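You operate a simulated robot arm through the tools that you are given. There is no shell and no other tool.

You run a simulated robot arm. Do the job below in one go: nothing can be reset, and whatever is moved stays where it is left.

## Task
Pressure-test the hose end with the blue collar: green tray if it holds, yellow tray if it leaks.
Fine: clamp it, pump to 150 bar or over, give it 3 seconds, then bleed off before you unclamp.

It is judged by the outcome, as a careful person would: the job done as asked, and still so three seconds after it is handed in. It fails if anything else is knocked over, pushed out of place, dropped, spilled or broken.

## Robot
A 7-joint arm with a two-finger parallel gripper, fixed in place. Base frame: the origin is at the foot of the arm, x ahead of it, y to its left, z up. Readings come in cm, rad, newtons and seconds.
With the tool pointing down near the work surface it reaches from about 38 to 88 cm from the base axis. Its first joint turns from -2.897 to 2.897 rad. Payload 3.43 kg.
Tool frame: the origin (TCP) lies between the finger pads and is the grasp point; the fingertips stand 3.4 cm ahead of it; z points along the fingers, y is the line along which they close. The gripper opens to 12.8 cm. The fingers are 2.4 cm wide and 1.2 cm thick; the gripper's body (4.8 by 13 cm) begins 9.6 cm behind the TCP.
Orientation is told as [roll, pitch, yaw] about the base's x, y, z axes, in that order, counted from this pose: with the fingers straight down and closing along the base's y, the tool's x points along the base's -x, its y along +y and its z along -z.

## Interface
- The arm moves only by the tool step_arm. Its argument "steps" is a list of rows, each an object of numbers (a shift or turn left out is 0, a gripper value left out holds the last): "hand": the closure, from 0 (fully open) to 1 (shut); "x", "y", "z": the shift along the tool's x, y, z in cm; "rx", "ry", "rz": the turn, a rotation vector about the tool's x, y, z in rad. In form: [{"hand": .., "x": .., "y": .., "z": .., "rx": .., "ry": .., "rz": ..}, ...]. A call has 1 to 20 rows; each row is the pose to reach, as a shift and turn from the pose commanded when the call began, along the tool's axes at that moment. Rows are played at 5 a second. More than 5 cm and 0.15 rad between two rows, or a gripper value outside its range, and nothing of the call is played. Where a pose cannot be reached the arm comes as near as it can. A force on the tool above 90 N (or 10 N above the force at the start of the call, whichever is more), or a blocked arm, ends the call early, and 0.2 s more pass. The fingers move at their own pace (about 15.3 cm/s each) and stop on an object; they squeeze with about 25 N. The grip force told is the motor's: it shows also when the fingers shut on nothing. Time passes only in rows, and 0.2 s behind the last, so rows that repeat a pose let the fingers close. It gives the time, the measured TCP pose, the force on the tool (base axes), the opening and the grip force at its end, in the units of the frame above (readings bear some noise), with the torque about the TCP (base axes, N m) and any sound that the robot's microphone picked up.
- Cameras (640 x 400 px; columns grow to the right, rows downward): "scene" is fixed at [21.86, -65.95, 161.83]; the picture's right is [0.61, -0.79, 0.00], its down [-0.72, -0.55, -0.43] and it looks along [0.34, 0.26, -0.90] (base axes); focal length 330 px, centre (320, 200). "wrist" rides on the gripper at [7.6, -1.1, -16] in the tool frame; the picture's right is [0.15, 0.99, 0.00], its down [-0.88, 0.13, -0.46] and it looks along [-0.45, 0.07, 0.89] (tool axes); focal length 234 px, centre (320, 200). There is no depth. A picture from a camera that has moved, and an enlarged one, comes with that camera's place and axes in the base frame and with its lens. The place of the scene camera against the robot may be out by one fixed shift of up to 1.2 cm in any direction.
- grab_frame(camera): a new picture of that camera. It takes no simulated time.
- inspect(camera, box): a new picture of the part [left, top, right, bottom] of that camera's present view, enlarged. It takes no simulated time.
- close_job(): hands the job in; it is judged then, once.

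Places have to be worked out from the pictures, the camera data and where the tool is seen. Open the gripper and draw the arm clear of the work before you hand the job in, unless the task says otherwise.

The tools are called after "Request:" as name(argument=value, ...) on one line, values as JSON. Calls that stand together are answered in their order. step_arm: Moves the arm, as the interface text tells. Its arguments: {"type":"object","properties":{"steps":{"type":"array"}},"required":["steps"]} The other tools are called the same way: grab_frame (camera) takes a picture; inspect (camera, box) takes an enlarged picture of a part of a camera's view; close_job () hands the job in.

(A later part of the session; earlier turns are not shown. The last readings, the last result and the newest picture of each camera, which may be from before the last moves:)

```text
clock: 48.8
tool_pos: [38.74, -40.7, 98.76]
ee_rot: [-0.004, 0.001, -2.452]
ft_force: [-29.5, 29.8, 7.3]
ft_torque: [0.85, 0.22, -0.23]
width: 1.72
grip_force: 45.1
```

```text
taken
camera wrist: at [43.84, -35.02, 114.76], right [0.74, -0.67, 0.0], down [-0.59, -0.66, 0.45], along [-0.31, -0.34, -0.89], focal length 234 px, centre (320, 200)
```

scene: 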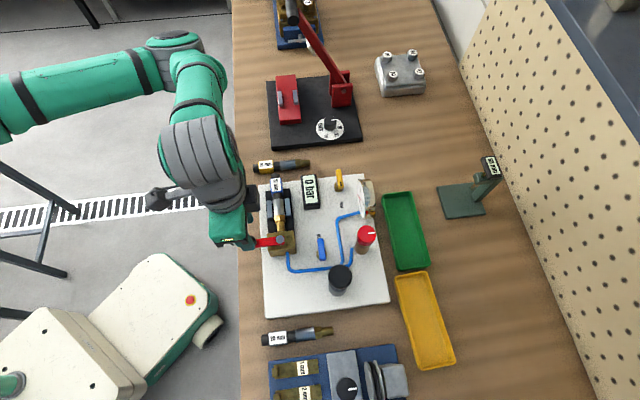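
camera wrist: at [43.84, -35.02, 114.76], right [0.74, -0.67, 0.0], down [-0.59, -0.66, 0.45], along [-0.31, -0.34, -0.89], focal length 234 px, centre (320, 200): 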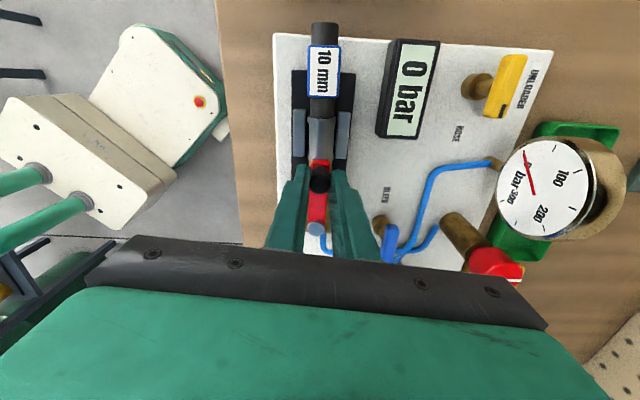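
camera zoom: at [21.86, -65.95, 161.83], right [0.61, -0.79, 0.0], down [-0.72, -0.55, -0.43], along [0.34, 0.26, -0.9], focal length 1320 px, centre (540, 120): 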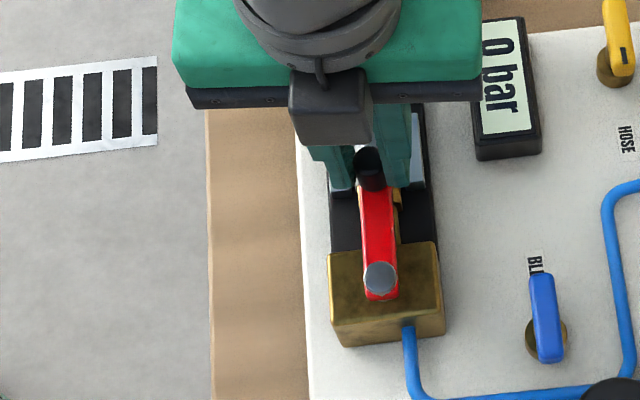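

A hard stop is felt at about 90° (42 N), so the crank has reached its end. I ease back slightly, look at the jaws, and release the knob.

Request:
step_arm(steps=[{"y": -0.3}, {"y": -0.33}, {"y": -0.33, "hand": 0.85}, {"y": -0.33, "hand": 0.75}, {"y": -0.33, "hand": 0.7}, {"y": -0.33, "hand": 0.7, "z": -1.5}, {"y": -0.33, "hand": 0.7, "z": -4}, {"y": -0.33, "hand": 0.7, "z": -8}, {"y": -0.33, "hand": 0.7, "z": -8}])

Request:
grab_frame(camera="wrist")

Request:
inspect(camera="wrist", box=[260, 20, 420, 220])

```text
clock: 50.8
tool_pos: [38.79, -40.48, 106.49]
ee_rot: [-0.001, 0.001, -2.445]
ft_force: [-0.3, -0.3, -0.2]
ft_torque: [-0.04, -0.03, 0.03]
width: 3.84
grip_force: 0.1
```

```text
taken
camera wrist: at [43.93, -34.72, 122.64], right [0.75, -0.66, 0.0], down [-0.59, -0.67, 0.46], along [-0.3, -0.34, -0.89], focal length 234 px, centre (320, 200)
```

wrist: 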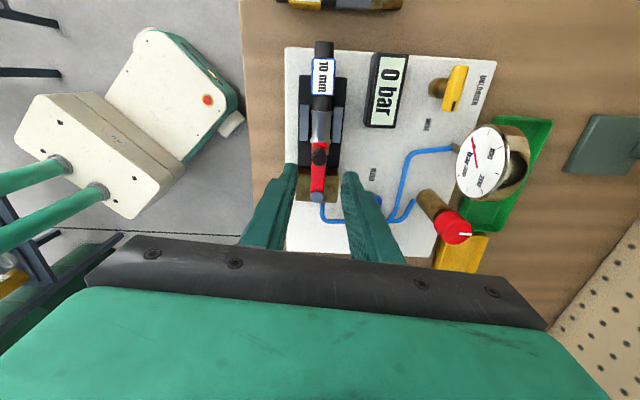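

```text
2.00 times, centred on (340, 120) of wrist
camera zoom: at [43.93, -34.72, 122.64], right [0.75, -0.66, 0.0], down [-0.59, -0.67, 0.46], along [-0.3, -0.34, -0.89], focal length 468 px, centre (280, 360)
```

zoom: 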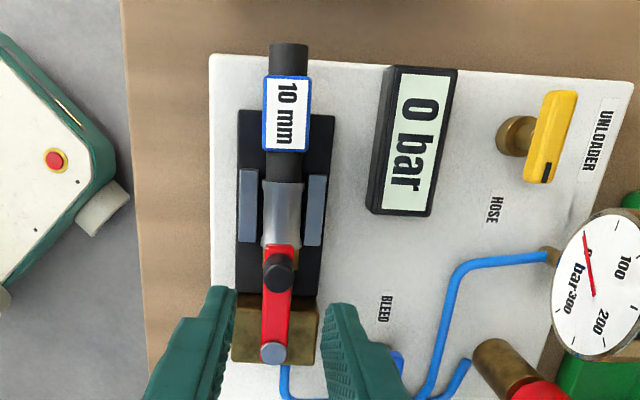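

Request:
inspect(camera="wrist", box=[290, 70, 370, 120])

Request:
inspect(camera="scene", box=[240, 220, 400, 320])

```text
8.00 times, centred on (330, 95) of wrist
camera zoom: at [43.93, -34.72, 122.64], right [0.75, -0.66, 0.0], down [-0.59, -0.67, 0.46], along [-0.3, -0.34, -0.89], focal length 1873 px, centre (240, 1040)
```

zoom: 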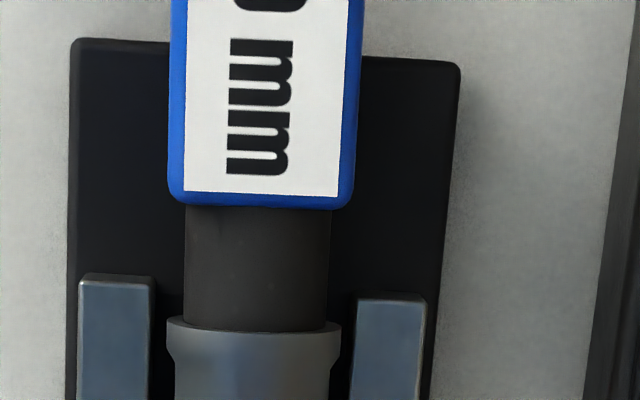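

```text
4.00 times, centred on (320, 270) of scene
camera zoom: at [21.86, -65.95, 161.83], right [0.61, -0.79, 0.0], down [-0.72, -0.55, -0.43], along [0.34, 0.26, -0.9], focal length 1320 px, centre (320, -80)
```

zoom: 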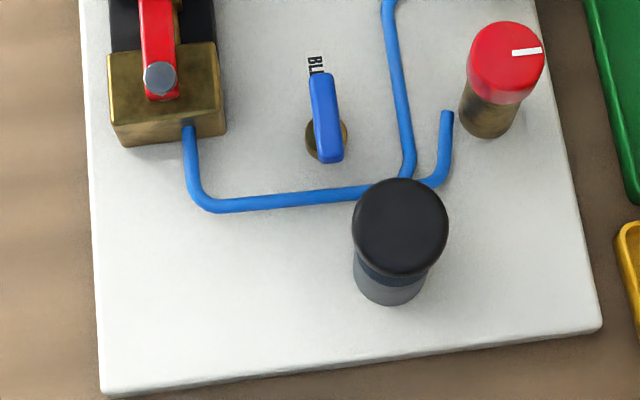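

The crank is at its stop and the hose end seated. Now I move above the black-capped plunger (about r 67.3, u -17.5), turning so the wrist camera also keeps the bar display in view, with the fingers closed for pressing.

Request:
step_arm(steps=[{"z": -2, "rz": -0.14}, {"x": -1.3, "y": 1.05, "z": -3, "rz": -0.28}, {"x": -2.7, "y": 2.2, "z": -3, "rz": -0.42}, {"x": -4.1, "y": 3.4, "z": -3, "rz": -0.56}, {"x": -5.5, "y": 4.6, "z": -3, "rz": -0.7}, {"x": -6.9, "y": 5.7, "z": -3, "rz": -0.84}, {"x": -8.3, "y": 6.9, "z": -3, "rz": -0.98}, {"x": -9.7, "y": 8.0, "z": -3, "rz": -1.12}, {"x": -11.1, "y": 9.2, "z": -3, "rz": -1.26}, {"x": -12.5, "y": 10.3, "z": -3, "rz": -1.4}, {"x": -13.9, "y": 11.5, "z": -3, "rz": -1.54}, {"x": -15.29, "y": 12.65, "z": -3, "rz": -1.66, "hand": 1}, {"x": -15.29, "y": 12.65, "z": -3, "rz": -1.66, "hand": 1}, {"x": -15.29, "y": 12.65, "z": -3, "rz": -1.66, "hand": 1}])

Request:
grab_frame(camera="wrist")

Request:
grab_frame(camera="scene")

```text
clock: 53.8
tool_pos: [35.1, -60.05, 109.7]
ee_rot: [0.001, 0.001, -0.785]
ft_force: [0.3, -1.4, -1.4]
ft_torque: [-0.01, 0.01, -0.01]
width: 0.0
grip_force: 25.0
```

```text
taken
camera wrist: at [28.93, -55.52, 125.73], right [0.59, 0.8, 0.0], down [0.72, -0.53, 0.46], along [0.37, -0.27, -0.89], focal length 234 px, centre (320, 200)
```

wrist: 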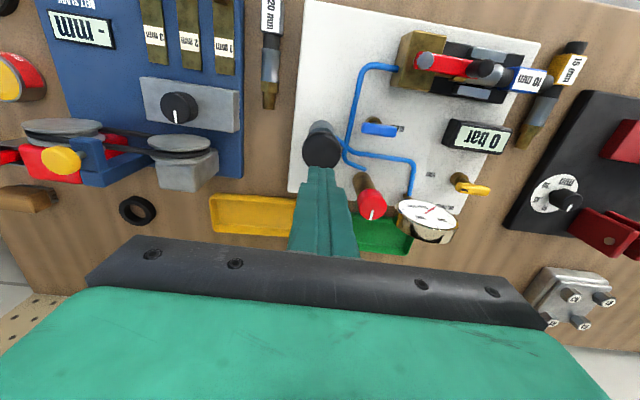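

```text
taken
```

scene: 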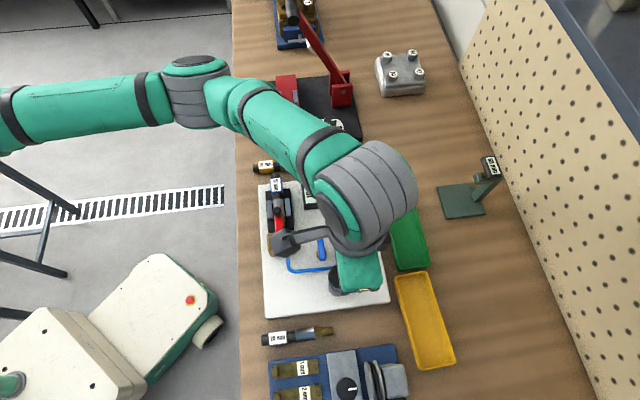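

Request:
inspect(camera="wrist", box=[270, 90, 398, 210])

Request:
inspect(camera="wrist", box=[380, 20, 580, 145])

Request:
inspect(camera="wrist", box=[330, 90, 430, 152])

```text
3.33 times, centred on (334, 150) of wrist
camera zoom: at [28.93, -55.52, 125.73], right [0.59, 0.8, 0.0], down [0.72, -0.53, 0.46], along [0.37, -0.27, -0.89], focal length 781 px, centre (273, 367)
```

zoom: 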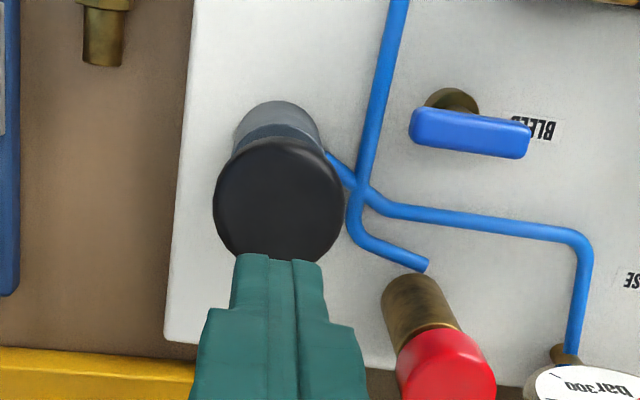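

```text
3.20 times, centred on (480, 82) of wrist
camera zoom: at [28.93, -55.52, 125.73], right [0.59, 0.8, 0.0], down [0.72, -0.53, 0.46], along [0.37, -0.27, -0.89], focal length 749 px, centre (-192, 576)
```

zoom: 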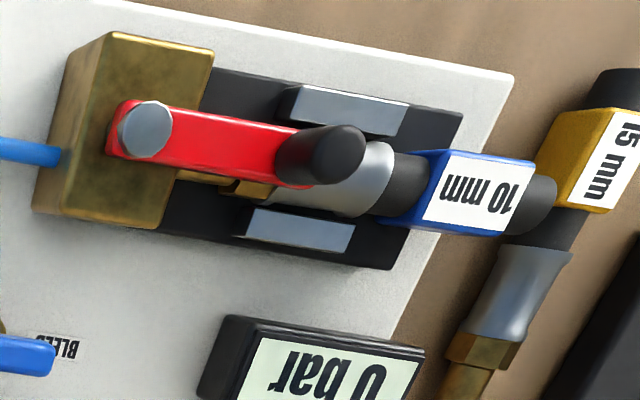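

```text
6.40 times, centred on (380, 121) of wrist
camera zoom: at [28.93, -55.52, 125.73], right [0.59, 0.8, 0.0], down [0.72, -0.53, 0.46], along [0.37, -0.27, -0.89], focal length 1499 px, centre (-64, 706)
```

zoom: 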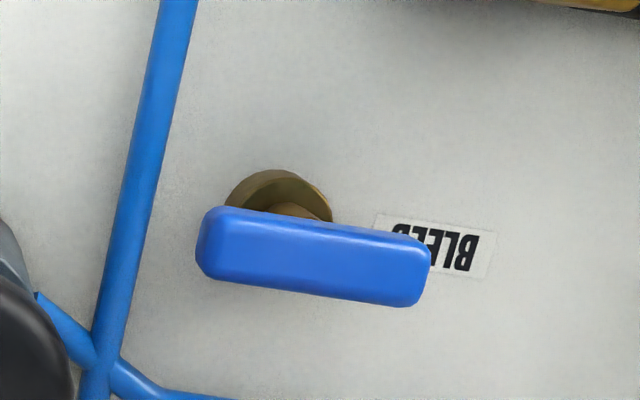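

Fingers are above the cap's centre. I lower until just above it, then press in small steps while watching force and display.

Request:
step_arm(steps=[{"y": 0.2, "z": 3}, {"y": 0.2, "z": 6}, {"y": 0.2, "z": 7}, {"y": 0.2, "z": 7.5}, {"y": 0.2, "z": 8}, {"y": 0.2, "z": 8}])

Request:
inspect(camera="wrist", box=[270, 60, 430, 190])

```text
clock: 55.2
tool_pos: [35.29, -60.04, 101.84]
ee_rot: [0.0, 0.0, -0.785]
ft_force: [2.9, 1.9, 5.9]
ft_torque: [0.09, -0.1, 0.0]
width: 0.0
grip_force: 25.1
```

```text
3.08 times, centred on (350, 125) of wrist
camera zoom: at [29.11, -55.5, 117.79], right [0.6, 0.8, 0.0], down [0.72, -0.53, 0.46], along [0.37, -0.27, -0.89], focal length 720 px, centre (228, 431)
```

zoom: 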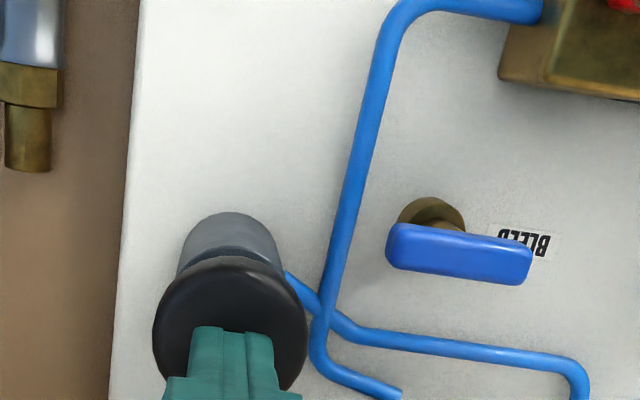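

Contact with the cap at z≈101.8. I press down 1.5 cm slowly and look at the display.

Request:
step_arm(steps=[{"z": 0.4}, {"z": 0.8}, {"z": 1.2}, {"z": 1.5}, {"z": 1.5}])

Request:
grab_frame(camera="wrist")

Request:
inspect(camera="wrist", box=[400, 60, 540, 240])

```text
clock: 56.4
tool_pos: [35.11, -59.96, 100.35]
ee_rot: [-0.001, -0.001, -0.784]
ft_force: [-0.5, -3.9, 9.0]
ft_torque: [-0.06, -0.01, -0.03]
width: 0.01
grip_force: 25.1
```

```text
taken
camera wrist: at [29.0, -55.44, 116.29], right [0.6, 0.8, 0.0], down [0.71, -0.53, 0.46], along [0.37, -0.27, -0.89], focal length 234 px, centre (320, 200)
```

wrist: 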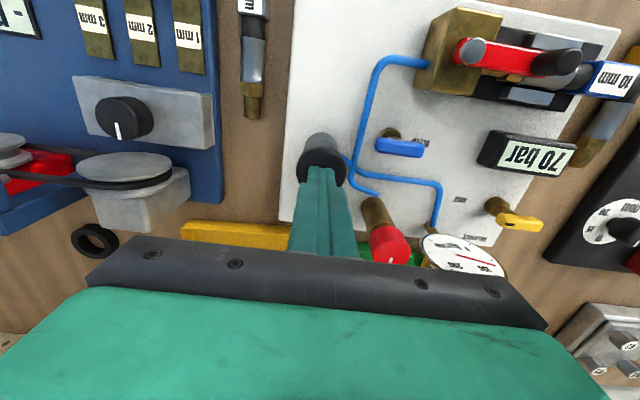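

```text
2.22 times, centred on (470, 150) of wrist
camera zoom: at [29.0, -55.44, 116.29], right [0.6, 0.8, 0.0], down [0.71, -0.53, 0.46], along [0.37, -0.27, -0.89], focal length 520 px, centre (-13, 311)
```

zoom: 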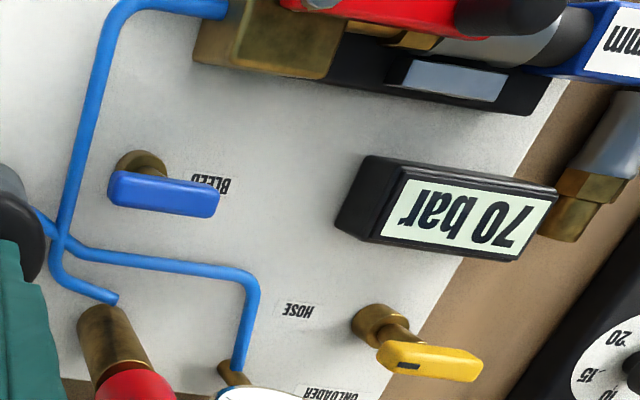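

The display reads 70 bar, so this is the pump and the bleed is closed. I release the plunger and check the reading, then press again.

Request:
step_arm(steps=[{"z": -0.7}, {"z": -1.4}, {"z": -2.1}, {"z": -2.1}])

Request:
inspect(camera="wrist", box=[400, 60, 540, 240])

Request:
step_arm(steps=[{"z": 0.7}, {"z": 1.2}, {"z": 1.7}, {"z": 2.1}, {"z": 2.1}])

Request:
inspect(camera="wrist", box=[400, 60, 540, 240])

```text
clock: 57.4
tool_pos: [35.11, -60.07, 102.41]
ee_rot: [-0.001, 0.0, -0.784]
ft_force: [-1.2, 1.5, 4.3]
ft_torque: [0.05, 0.0, 0.0]
width: 0.0
grip_force: 24.9
```

```text
2.22 times, centred on (470, 150) of wrist
camera zoom: at [29.04, -55.52, 118.42], right [0.6, 0.8, 0.0], down [0.71, -0.53, 0.46], along [0.37, -0.27, -0.89], focal length 520 px, centre (-13, 311)
```

zoom: 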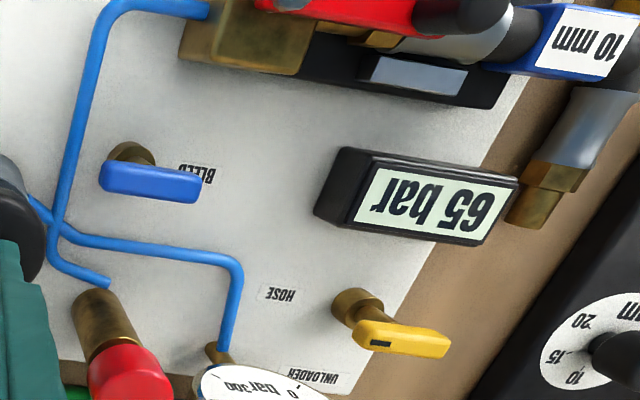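

```text
clock: 58.6
tool_pos: [35.15, -59.92, 100.19]
ee_rot: [0.0, 0.001, -0.786]
ft_force: [-5.2, -2.4, 13.6]
ft_torque: [-0.05, 0.2, 0.02]
width: 0.0
grip_force: 25.8
```

```text
2.22 times, centred on (470, 150) of wrist
camera zoom: at [29.07, -55.37, 116.26], right [0.6, 0.8, 0.0], down [0.71, -0.53, 0.46], along [0.37, -0.27, -0.89], focal length 520 px, centre (-13, 311)
```

zoom: 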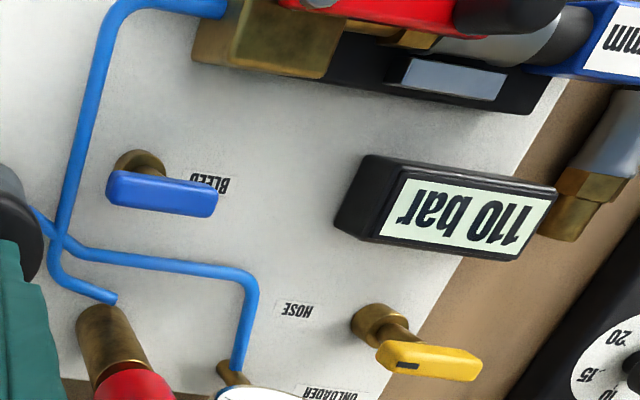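

It fell from 70 to 65 during the release and is 110 after the second stroke. I continue with faster full strokes to get over 150 bar.

Request:
step_arm(steps=[{"z": -1.2}, {"z": -2.1}, {"z": -1.2}, {"z": 0}, {"z": 0.3}])

Request:
inspect(camera="wrist", box=[400, 60, 540, 240])

```text
clock: 59.8
tool_pos: [35.45, -59.98, 100.17]
ee_rot: [-0.001, -0.003, -0.785]
ft_force: [-2.8, 13.5, 34.2]
ft_torque: [0.55, 0.17, 0.06]
width: 0.01
grip_force: 24.7
```

```text
2.22 times, centred on (470, 150) of wrist
camera zoom: at [29.2, -55.26, 116.18], right [0.6, 0.8, 0.0], down [0.71, -0.53, 0.46], along [0.37, -0.27, -0.89], focal length 520 px, centre (-13, 311)
```

zoom: 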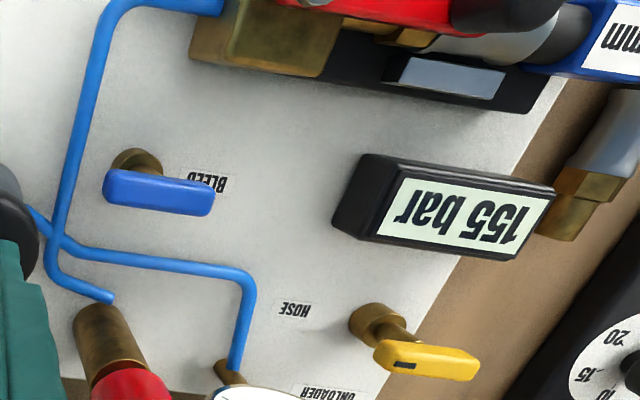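

155 bar reached. I take the finger off the plunger and watch the reading over the 3-second hold.

Request:
step_arm(steps=[{"z": -1.2}, {"z": -2.4}, {"z": -2.4}, {"z": -2.4}])

Request:
inspect(camera="wrist", box=[400, 60, 540, 240])

Request:
inspect(camera="wrist", box=[480, 20, 640, 120])

```text
clock: 60.8
tool_pos: [35.15, -59.92, 102.24]
ee_rot: [0.0, 0.0, -0.784]
ft_force: [1.8, -0.8, 3.6]
ft_torque: [0.0, -0.13, -0.06]
width: 0.0
grip_force: 25.1
```

```text
2.22 times, centred on (470, 150) of wrist
camera zoom: at [29.02, -55.43, 118.26], right [0.6, 0.8, 0.0], down [0.71, -0.53, 0.46], along [0.37, -0.27, -0.89], focal length 520 px, centre (-13, 311)
```

zoom: 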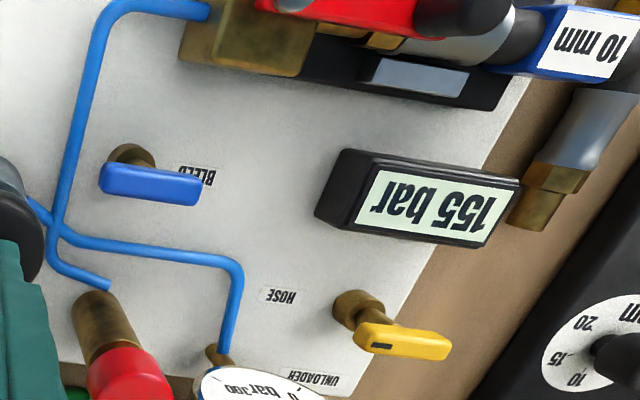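

```text
4.00 times, centred on (560, 70) of wrist
camera zoom: at [29.02, -55.43, 118.26], right [0.6, 0.8, 0.0], down [0.71, -0.53, 0.46], along [0.37, -0.27, -0.89], focal length 937 px, centre (-640, 720)
```

zoom: 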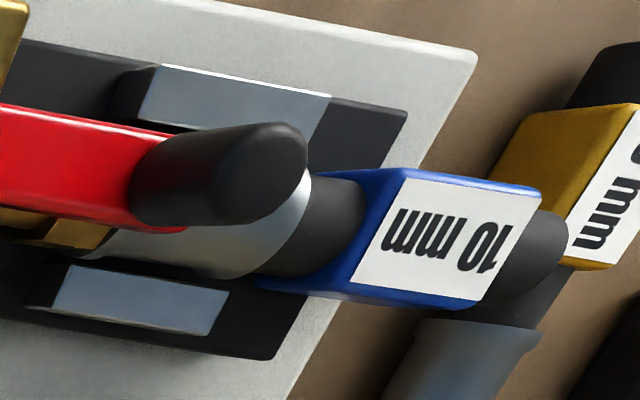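

Still 155 bar after one second. I keep waiting without touching anything and watch the display.

Request:
step_arm(steps=[{"z": 0}, {"z": 0}, {"z": 0}, {"z": 0}])

Request:
inspect(camera="wrist", box=[420, 90, 540, 170])

Request:
step_arm(steps=[{"z": 0}, {"z": 0}, {"z": 0}, {"z": 0}])

Request:
inspect(camera="wrist", box=[420, 90, 540, 170])

Request:
step_arm(steps=[{"z": 0}, {"z": 0}, {"z": 0}, {"z": 0}])

Request:
inspect(camera="wrist", box=[420, 90, 540, 170])

Request:
grab_frame(camera="wrist")

```text
clock: 61.8
tool_pos: [35.22, -60.02, 102.34]
ee_rot: [0.0, 0.0, -0.785]
ft_force: [-0.2, -0.6, 3.5]
ft_torque: [-0.07, 0.03, -0.01]
width: 0.05
grip_force: 25.1
```

```text
5.00 times, centred on (480, 130) of wrist
camera zoom: at [29.01, -55.43, 118.26], right [0.6, 0.8, 0.0], down [0.71, -0.53, 0.46], along [0.37, -0.27, -0.89], focal length 1171 px, centre (-480, 550)
```

zoom: 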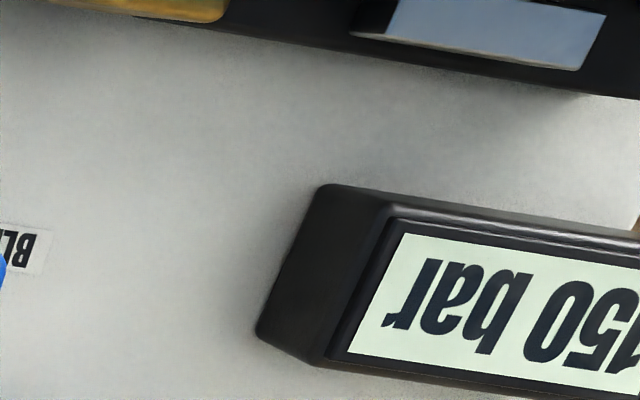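

```text
clock: 62.8
tool_pos: [35.19, -59.98, 102.37]
ee_rot: [0.001, -0.001, -0.785]
ft_force: [-3.1, -1.5, 4.9]
ft_torque: [-0.09, 0.09, -0.04]
width: 0.01
grip_force: 25.0
```

```text
5.00 times, centred on (480, 130) of wrist
camera zoom: at [29.01, -55.43, 118.27], right [0.6, 0.8, 0.0], down [0.71, -0.53, 0.46], along [0.37, -0.27, -0.89], focal length 1171 px, centre (-480, 550)
```

zoom: 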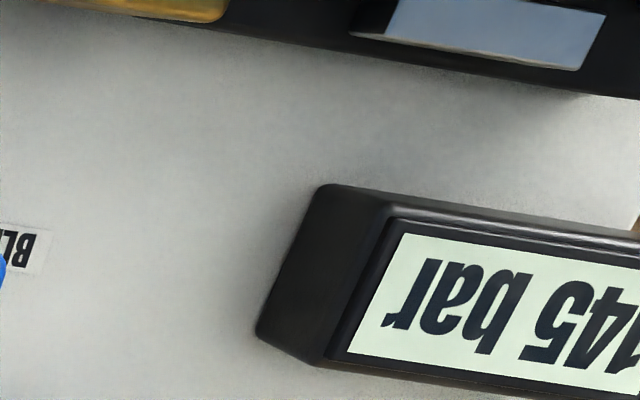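

```text
clock: 63.8
tool_pos: [35.2, -60.02, 102.41]
ee_rot: [-0.001, 0.001, -0.785]
ft_force: [-2.1, -0.3, 4.5]
ft_torque: [-0.02, 0.05, 0.01]
width: 0.0
grip_force: 25.0
```

```text
5.00 times, centred on (480, 130) of wrist
camera zoom: at [29.03, -55.42, 118.27], right [0.6, 0.8, 0.0], down [0.71, -0.53, 0.46], along [0.37, -0.27, -0.89], focal length 1171 px, centre (-480, 550)
```

zoom: 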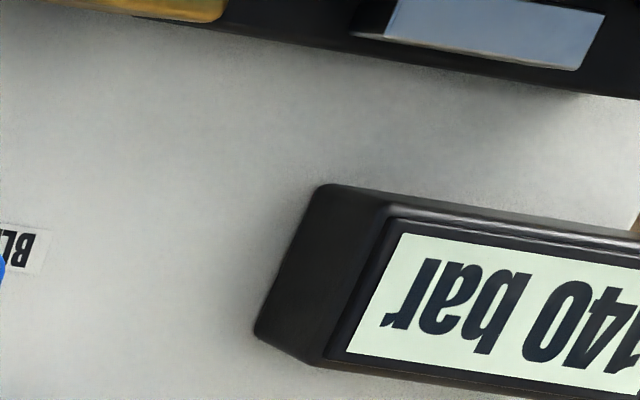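

```text
taken
camera wrist: at [29.03, -55.42, 118.27], right [0.6, 0.8, 0.0], down [0.71, -0.53, 0.46], along [0.37, -0.27, -0.89], focal length 234 px, centre (320, 200)
```

wrist: 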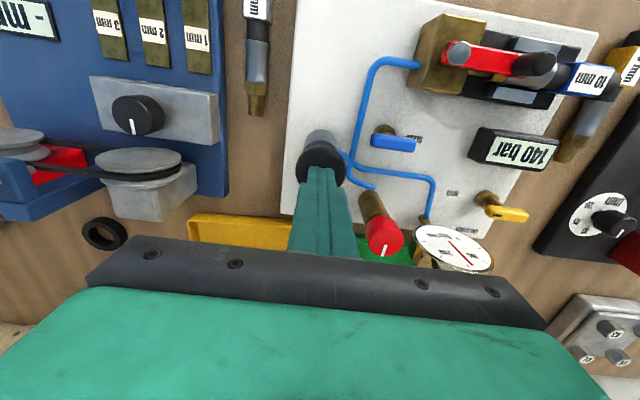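

The reading fell 155 → 150 → 145 → 140 over three seconds with nothing touched. I look closely at the hose joint, the clamp and the bleed handle to see whether anything other than the hose end could explain it.

Request:
inspect(camera="wrist", box=[410, 0, 640, 140])

Request:
inspect(camera="wrist", box=[500, 30, 620, 110])

Request:
inspect(camera="wrist", box=[350, 110, 450, 170])

Request:
inspect(camera="wrist", box=[400, 180, 540, 270])

Request:
inspect(camera="scene", box=[250, 170, 350, 260])

```text
2.78 times, centred on (525, 70) of wrist
camera zoom: at [29.03, -55.42, 118.27], right [0.6, 0.8, 0.0], down [0.71, -0.53, 0.46], along [0.37, -0.27, -0.89], focal length 652 px, centre (-250, 562)
```

zoom: 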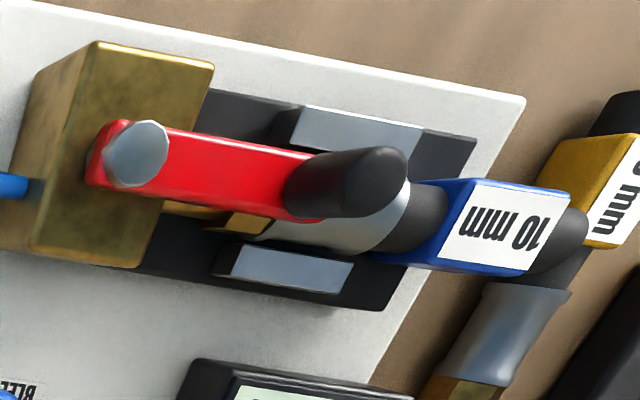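

```text
5.00 times, centred on (560, 70) of wrist
camera zoom: at [29.03, -55.42, 118.27], right [0.6, 0.8, 0.0], down [0.71, -0.53, 0.46], along [0.37, -0.27, -0.89], focal length 1171 px, centre (-880, 850)
```

zoom: 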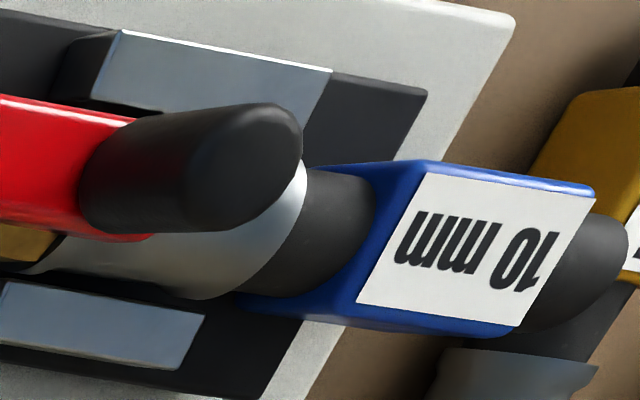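

```text
6.40 times, centred on (400, 140) of wrist
camera zoom: at [29.03, -55.42, 118.27], right [0.6, 0.8, 0.0], down [0.71, -0.53, 0.46], along [0.37, -0.27, -0.89], focal length 1499 px, centre (-192, 584)
```

zoom: 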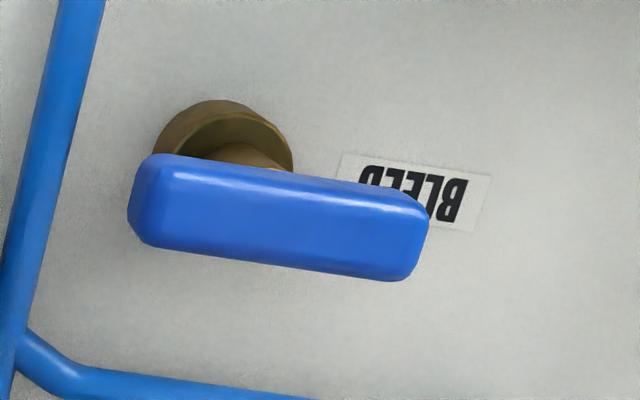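

```text
4.44 times, centred on (470, 225) of wrist
camera zoom: at [29.03, -55.42, 118.27], right [0.6, 0.8, 0.0], down [0.71, -0.53, 0.46], along [0.37, -0.27, -0.89], focal length 1041 px, centre (-347, 89)
```

zoom: 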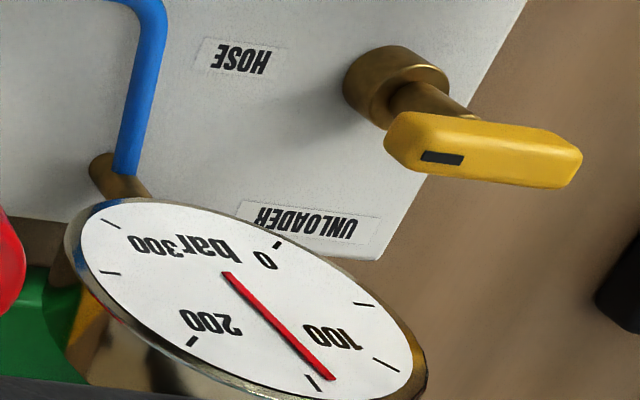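

```text
4.44 times, centred on (300, 215) of scene
camera zoom: at [21.86, -65.95, 161.83], right [0.61, -0.79, 0.0], down [-0.72, -0.55, -0.43], along [0.34, 0.26, -0.9], focal length 1467 px, centre (409, 133)
```

zoom: 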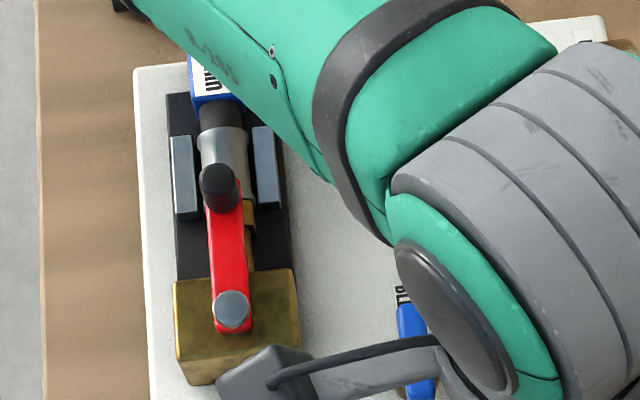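

Gauge and display agree, the selector is on HOSE, the bleed handle square to its closed position and the crank at its stop, so the fall looks like the hose end. To be sure, I give one more stroke, so it stays above 150 bar for the full three seconds, and watch again.

Request:
step_arm(steps=[{"z": 0.8}, {"z": 1.6}, {"z": 2.2}, {"z": 2.3}, {"z": 1.2}, {"z": 0}])

Request:
inspect(camera="wrist", box=[450, 110, 570, 180])

Request:
step_arm(steps=[{"z": 0}, {"z": 0}, {"z": 0}, {"z": 0}, {"z": 0}, {"z": 0}, {"z": 0}])

Request:
inspect(camera="wrist", box=[450, 110, 570, 180])

Request:
step_arm(steps=[{"z": 0}, {"z": 0}, {"z": 0}, {"z": 0}, {"z": 0}, {"z": 0}, {"z": 0}])

Request:
inspect(camera="wrist", box=[450, 110, 570, 180])

```text
clock: 65.2
tool_pos: [35.22, -59.95, 102.15]
ee_rot: [0.004, 0.002, -0.786]
ft_force: [0.4, 1.6, 4.4]
ft_torque: [0.02, -0.06, -0.02]
width: 0.02
grip_force: 24.9
```

```text
5.33 times, centred on (510, 145) of wrist
camera zoom: at [29.09, -55.5, 118.27], right [0.6, 0.8, 0.0], down [0.71, -0.53, 0.45], along [0.37, -0.27, -0.89], focal length 1249 px, centre (-693, 493)
```

zoom: 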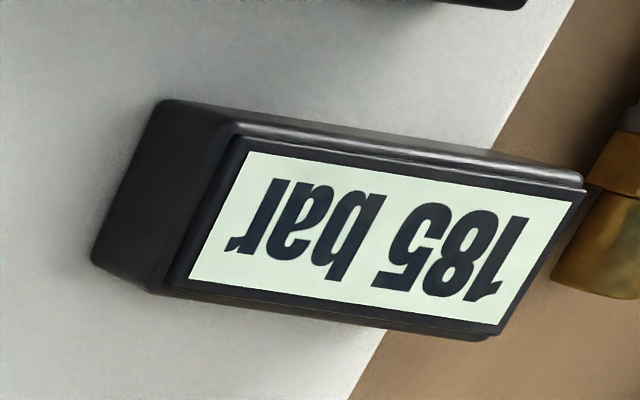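

```text
clock: 66.8
tool_pos: [35.28, -60.03, 102.25]
ee_rot: [0.0, 0.002, -0.785]
ft_force: [0.3, 1.6, 4.0]
ft_torque: [0.07, -0.03, 0.01]
width: 0.0
grip_force: 24.9
```

```text
5.33 times, centred on (510, 145) of wrist
camera zoom: at [29.07, -55.51, 118.3], right [0.6, 0.8, 0.0], down [0.71, -0.53, 0.46], along [0.37, -0.27, -0.89], focal length 1249 px, centre (-693, 493)
```

zoom: 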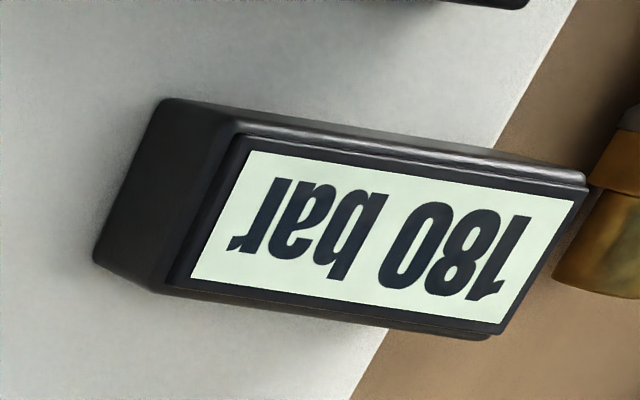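

```text
clock: 68.4
tool_pos: [35.23, -60.17, 102.24]
ee_rot: [0.0, 0.0, -0.785]
ft_force: [0.8, 0.8, 4.4]
ft_torque: [0.03, 0.01, 0.0]
width: 0.0
grip_force: 24.9
```

```text
5.33 times, centred on (510, 145) of wrist
camera zoom: at [29.07, -55.51, 118.3], right [0.6, 0.8, 0.0], down [0.71, -0.53, 0.46], along [0.37, -0.27, -0.89], focal length 1249 px, centre (-693, 493)
```

zoom: 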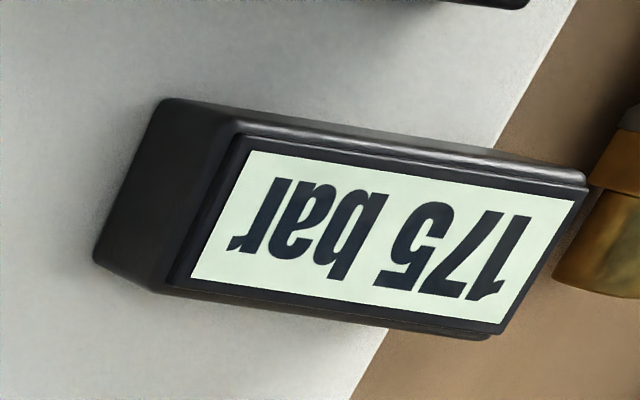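

Down from 185 to 175 over 3.2 s. The finger still rests lightly on the cap (4 N), so to rule that out I lift fully off it and keep watching.

Request:
step_arm(steps=[{"z": -1}, {"z": -2}, {"z": -2}, {"z": -2}, {"z": -2}])

Request:
inspect(camera="wrist", box=[450, 100, 570, 170])

Request:
step_arm(steps=[{"z": 0}, {"z": 0}, {"z": 0}, {"z": 0}, {"z": 0}, {"z": 0}, {"z": 0}, {"z": 0}, {"z": 0}])

Request:
inspect(camera="wrist", box=[450, 100, 570, 170])

Request:
step_arm(steps=[{"z": 0}, {"z": 0}, {"z": 0}, {"z": 0}, {"z": 0}, {"z": 0}, {"z": 0}, {"z": 0}, {"z": 0}])

Request:
inspect(camera="wrist", box=[450, 100, 570, 170])

```text
clock: 69.6
tool_pos: [35.31, -60.03, 104.31]
ee_rot: [0.001, 0.001, -0.787]
ft_force: [-0.4, -0.6, -0.3]
ft_torque: [0.0, 0.01, 0.0]
width: 0.0
grip_force: 24.8
```

```text
5.33 times, centred on (510, 135) of wrist
camera zoom: at [29.07, -55.5, 120.39], right [0.6, 0.8, 0.0], down [0.71, -0.53, 0.46], along [0.37, -0.27, -0.89], focal length 1249 px, centre (-693, 547)
```

zoom: 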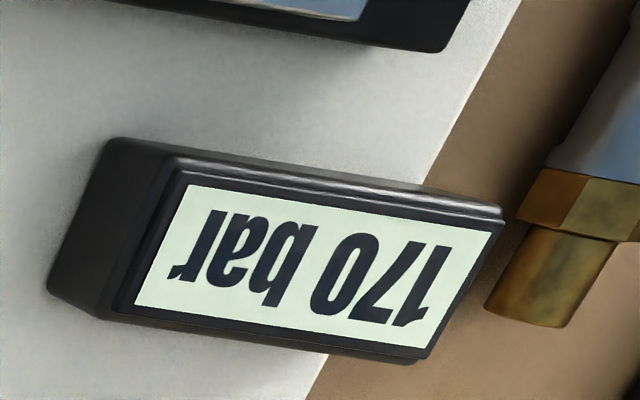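

```text
clock: 71.6
tool_pos: [35.28, -60.0, 104.4]
ee_rot: [-0.002, 0.001, -0.786]
ft_force: [-0.5, -0.2, 0.0]
ft_torque: [0.0, 0.01, 0.0]
width: 0.0
grip_force: 25.3
```

```text
5.33 times, centred on (510, 135) of wrist
camera zoom: at [29.07, -55.5, 120.39], right [0.6, 0.8, 0.0], down [0.71, -0.53, 0.46], along [0.37, -0.27, -0.89], focal length 1249 px, centre (-693, 547)
```

zoom: 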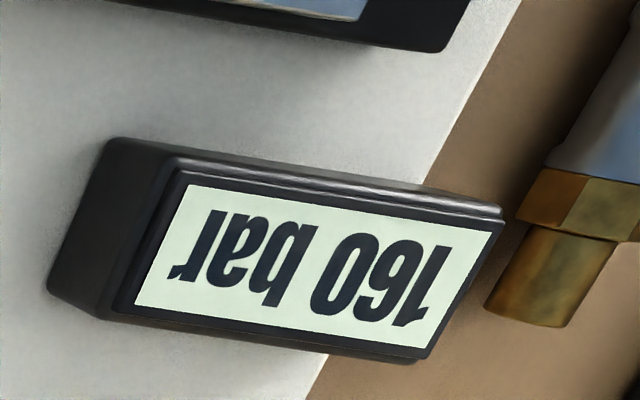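

```text
clock: 73.6
tool_pos: [35.22, -59.99, 104.44]
ee_rot: [0.0, 0.0, -0.785]
ft_force: [-0.5, 0.1, 0.9]
ft_torque: [-0.03, -0.03, -0.01]
width: 0.0
grip_force: 24.5
```

```text
5.33 times, centred on (510, 135) of wrist
camera zoom: at [29.07, -55.5, 120.39], right [0.6, 0.8, 0.0], down [0.71, -0.53, 0.46], along [0.37, -0.27, -0.89], focal length 1249 px, centre (-693, 547)
```

zoom: 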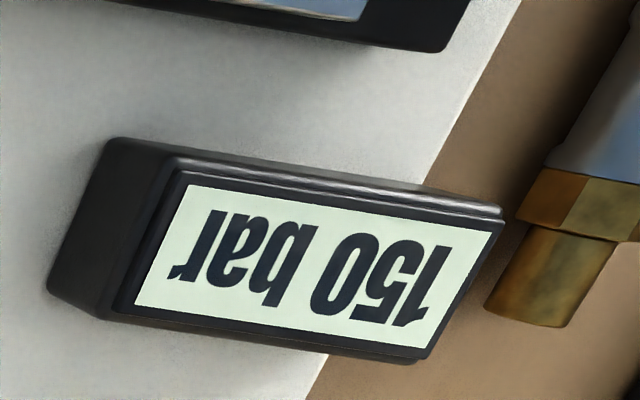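

Nothing was touching the rig and it kept falling steadily, about 4–5 bar a second, so the hose end leaks and goes to the yellow tray. Now I bleed off: I go above the blue handle (about r 64.3, u -10.1, top z≈93.6), turned to close across it.

Request:
step_arm(steps=[{"x": 0.3, "y": 0.7, "rz": 0.143, "hand": 0.7}, {"x": 0.6, "y": 1.4, "rz": 0.286}, {"x": 0.9, "y": 2.1, "rz": 0.429}, {"x": 1.2, "y": 2.8, "rz": 0.572}, {"x": 1.5, "y": 3.5, "rz": 0.715}, {"x": 1.8, "y": 4.2, "rz": 0.858}, {"x": 2.1, "y": 4.9, "rz": 1.0}, {"x": 2.4, "y": 5.6, "rz": 1.143}, {"x": 2.6, "y": 6.2, "rz": 1.286}, {"x": 2.8, "y": 6.8, "rz": 1.43}, {"x": 3.0, "y": 7.4, "rz": 1.57}, {"x": 3.0, "y": 7.4, "rz": 1.57}])

Request:
grab_frame(camera="wrist")

Request:
inspect(camera="wrist", box=[270, 100, 398, 220])

Request:
grab_frame(camera="scene")

```text
clock: 76.2
tool_pos: [38.33, -52.7, 104.31]
ee_rot: [0.0, 0.0, -2.357]
ft_force: [-0.5, -0.1, -1.3]
ft_torque: [0.01, -0.04, 0.01]
width: 3.85
grip_force: 0.0
```

```text
taken
camera wrist: at [42.93, -46.49, 120.28], right [0.8, -0.6, 0.0], down [-0.53, -0.71, 0.46], along [-0.27, -0.37, -0.89], focal length 234 px, centre (320, 200)
```

wrist: 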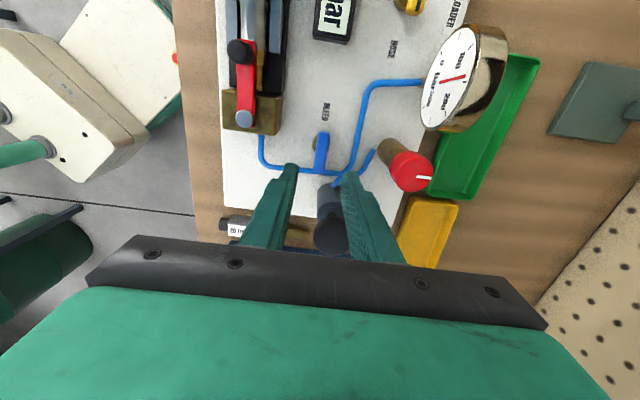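

```text
3.33 times, centred on (334, 160) of wrist
camera zoom: at [42.93, -46.49, 120.28], right [0.8, -0.6, 0.0], down [-0.53, -0.71, 0.46], along [-0.27, -0.37, -0.89], focal length 781 px, centre (273, 333)
```

zoom: 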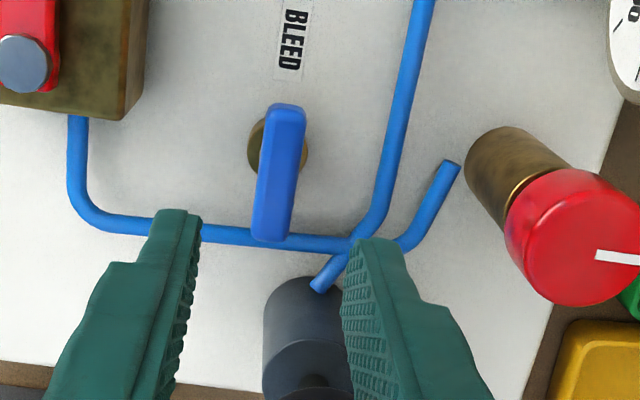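

```text
taken
```

scene: 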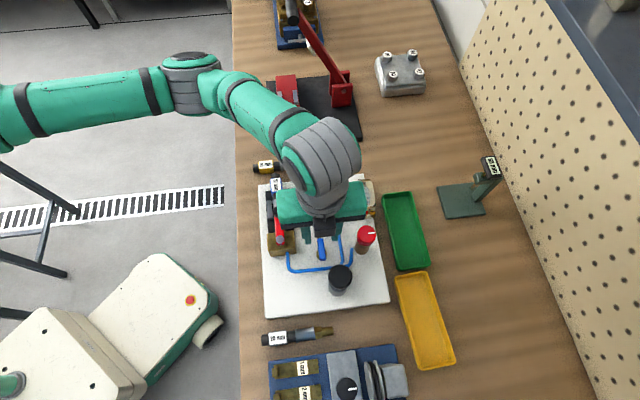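

The handle's pivot is at about (r 64.6, u -10.0), bar top z≈93.2. I lower the open fingers around the bar and close on it.

Request:
step_arm(steps=[{"x": 0.15, "y": 0.2, "z": 3}, {"x": 0.15, "y": 0.2, "z": 6}, {"x": 0.15, "y": 0.2, "z": 8}, {"x": 0.15, "y": 0.2, "z": 8.8}, {"x": 0.15, "y": 0.2, "z": 8.8}])

Request:
inspect(camera="wrist", box=[270, 100, 398, 220])

Request:
inspect(camera="scene", box=[260, 180, 380, 270])

```text
clock: 77.4
tool_pos: [38.45, -52.62, 95.45]
ee_rot: [-0.001, 0.0, -2.354]
ft_force: [-0.2, 0.1, 0.1]
ft_torque: [0.0, -0.03, 0.03]
width: 3.84
grip_force: 0.1
```

```text
3.33 times, centred on (334, 160) of wrist
camera zoom: at [43.04, -46.51, 111.5], right [0.8, -0.59, 0.0], down [-0.53, -0.72, 0.46], along [-0.27, -0.37, -0.89], focal length 781 px, centre (273, 333)
```

zoom: 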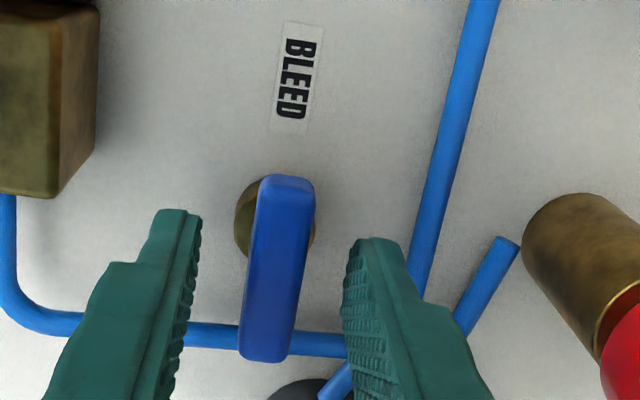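

```text
4.44 times, centred on (320, 225) of scene
camera zoom: at [21.86, -65.95, 161.83], right [0.61, -0.79, 0.0], down [-0.72, -0.55, -0.43], along [0.34, 0.26, -0.9], focal length 1467 px, centre (320, 89)
```

zoom: 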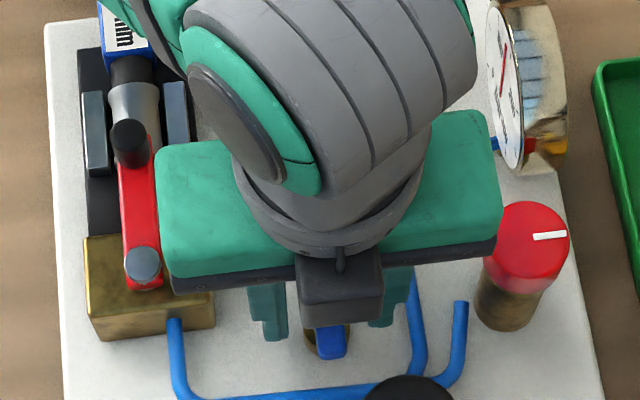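

Fingers are on both sides of the bar. I close and turn gently counter-clockwise first to feel the direction.

Request:
step_arm(steps=[{"hand": 0.85}, {"hand": 1}, {"hand": 1}, {"hand": 1}])

Request:
step_arm(steps=[{"rz": -0.06}, {"rz": -0.12}, {"rz": -0.12}])

Request:
inspect(camera="wrist", box=[270, 100, 398, 220])

```text
clock: 78.4
tool_pos: [38.48, -52.59, 95.5]
ee_rot: [0.001, 0.001, -2.355]
ft_force: [4.8, -7.2, -2.2]
ft_torque: [-0.18, -0.19, 0.02]
width: 1.38
grip_force: 45.1
```

```text
clock: 79.2
tool_pos: [38.55, -52.71, 95.69]
ee_rot: [0.0, 0.001, -2.236]
ft_force: [-7.8, 3.0, 0.2]
ft_torque: [-0.4, 0.61, 0.02]
width: 1.37
grip_force: 45.1
```

```text
3.33 times, centred on (334, 160) of wrist
camera zoom: at [42.33, -46.05, 111.51], right [0.87, -0.5, 0.0], down [-0.44, -0.77, 0.46], along [-0.23, -0.4, -0.89], focal length 781 px, centre (273, 333)
```

zoom: 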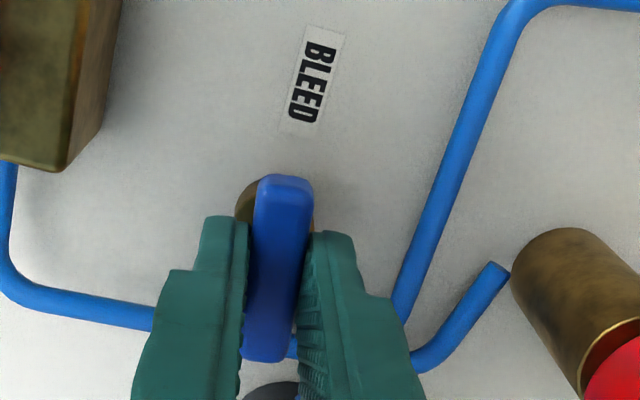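

The handle turns freely counter-clockwise. I continue the quarter turn.

Request:
step_arm(steps=[{"rz": -0.13}, {"rz": -0.26}, {"rz": -0.39}, {"rz": -0.52}, {"rz": -0.65}, {"rz": -0.78}, {"rz": -0.78}])

Request:
grab_frame(camera="wrist")

Request:
inspect(camera="scene", box=[260, 180, 380, 270])

```text
clock: 80.8
tool_pos: [38.57, -52.59, 95.55]
ee_rot: [0.003, 0.001, -1.455]
ft_force: [-23.4, 6.5, -3.1]
ft_torque: [-0.71, 0.47, 0.03]
width: 1.38
grip_force: 44.9
```

```text
taken
camera wrist: at [36.54, -45.3, 111.51], right [0.97, 0.26, 0.0], down [0.23, -0.86, 0.46], along [0.12, -0.44, -0.89], focal length 234 px, centre (320, 200)
```

wrist: 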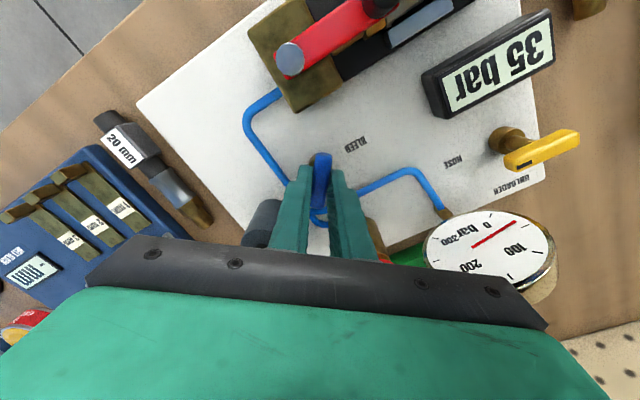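

```text
4.44 times, centred on (320, 225) of scene
camera zoom: at [21.86, -65.95, 161.83], right [0.61, -0.79, 0.0], down [-0.72, -0.55, -0.43], along [0.34, 0.26, -0.9], focal length 1467 px, centre (320, 89)
```

zoom: 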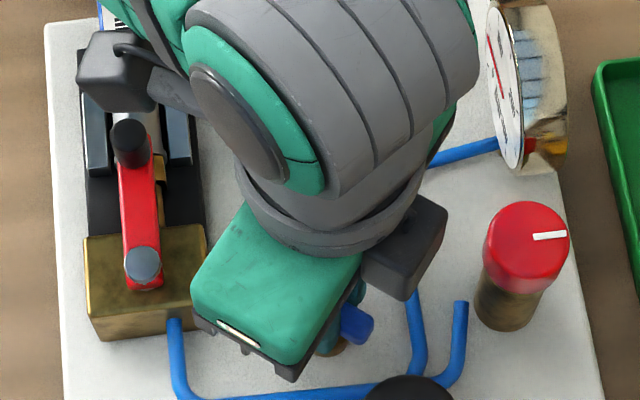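

Pressure is already down to 35 bar. I ease the side load and finish the turn.

Request:
step_arm(steps=[{"y": -0.15}, {"y": -0.15, "rz": -0.13}, {"y": -0.15, "rz": -0.26}, {"y": -0.15, "rz": -0.39}, {"y": -0.15, "rz": -0.52}, {"y": -0.15, "rz": -0.62}, {"y": -0.15, "rz": -0.62}])

Request:
grab_frame(camera="wrist")

```text
clock: 82.4
tool_pos: [38.5, -52.7, 95.47]
ee_rot: [-0.001, 0.001, -0.831]
ft_force: [2.0, -0.6, -9.2]
ft_torque: [0.3, 0.2, -0.03]
width: 1.41
grip_force: 44.9
```

```text
taken
camera wrist: at [32.58, -47.84, 111.51], right [0.63, 0.77, 0.0], down [0.69, -0.56, 0.46], along [0.35, -0.29, -0.89], focal length 234 px, centre (320, 200)
```

wrist: 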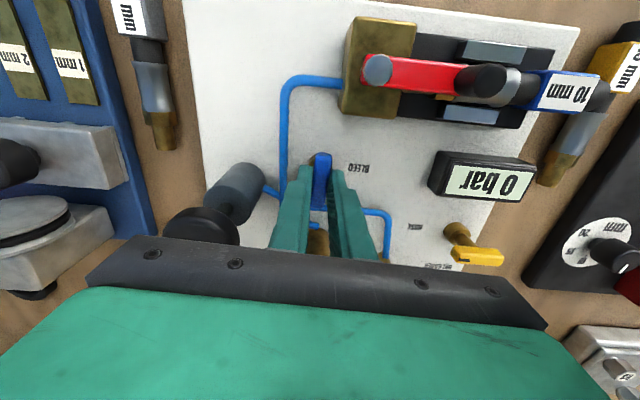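

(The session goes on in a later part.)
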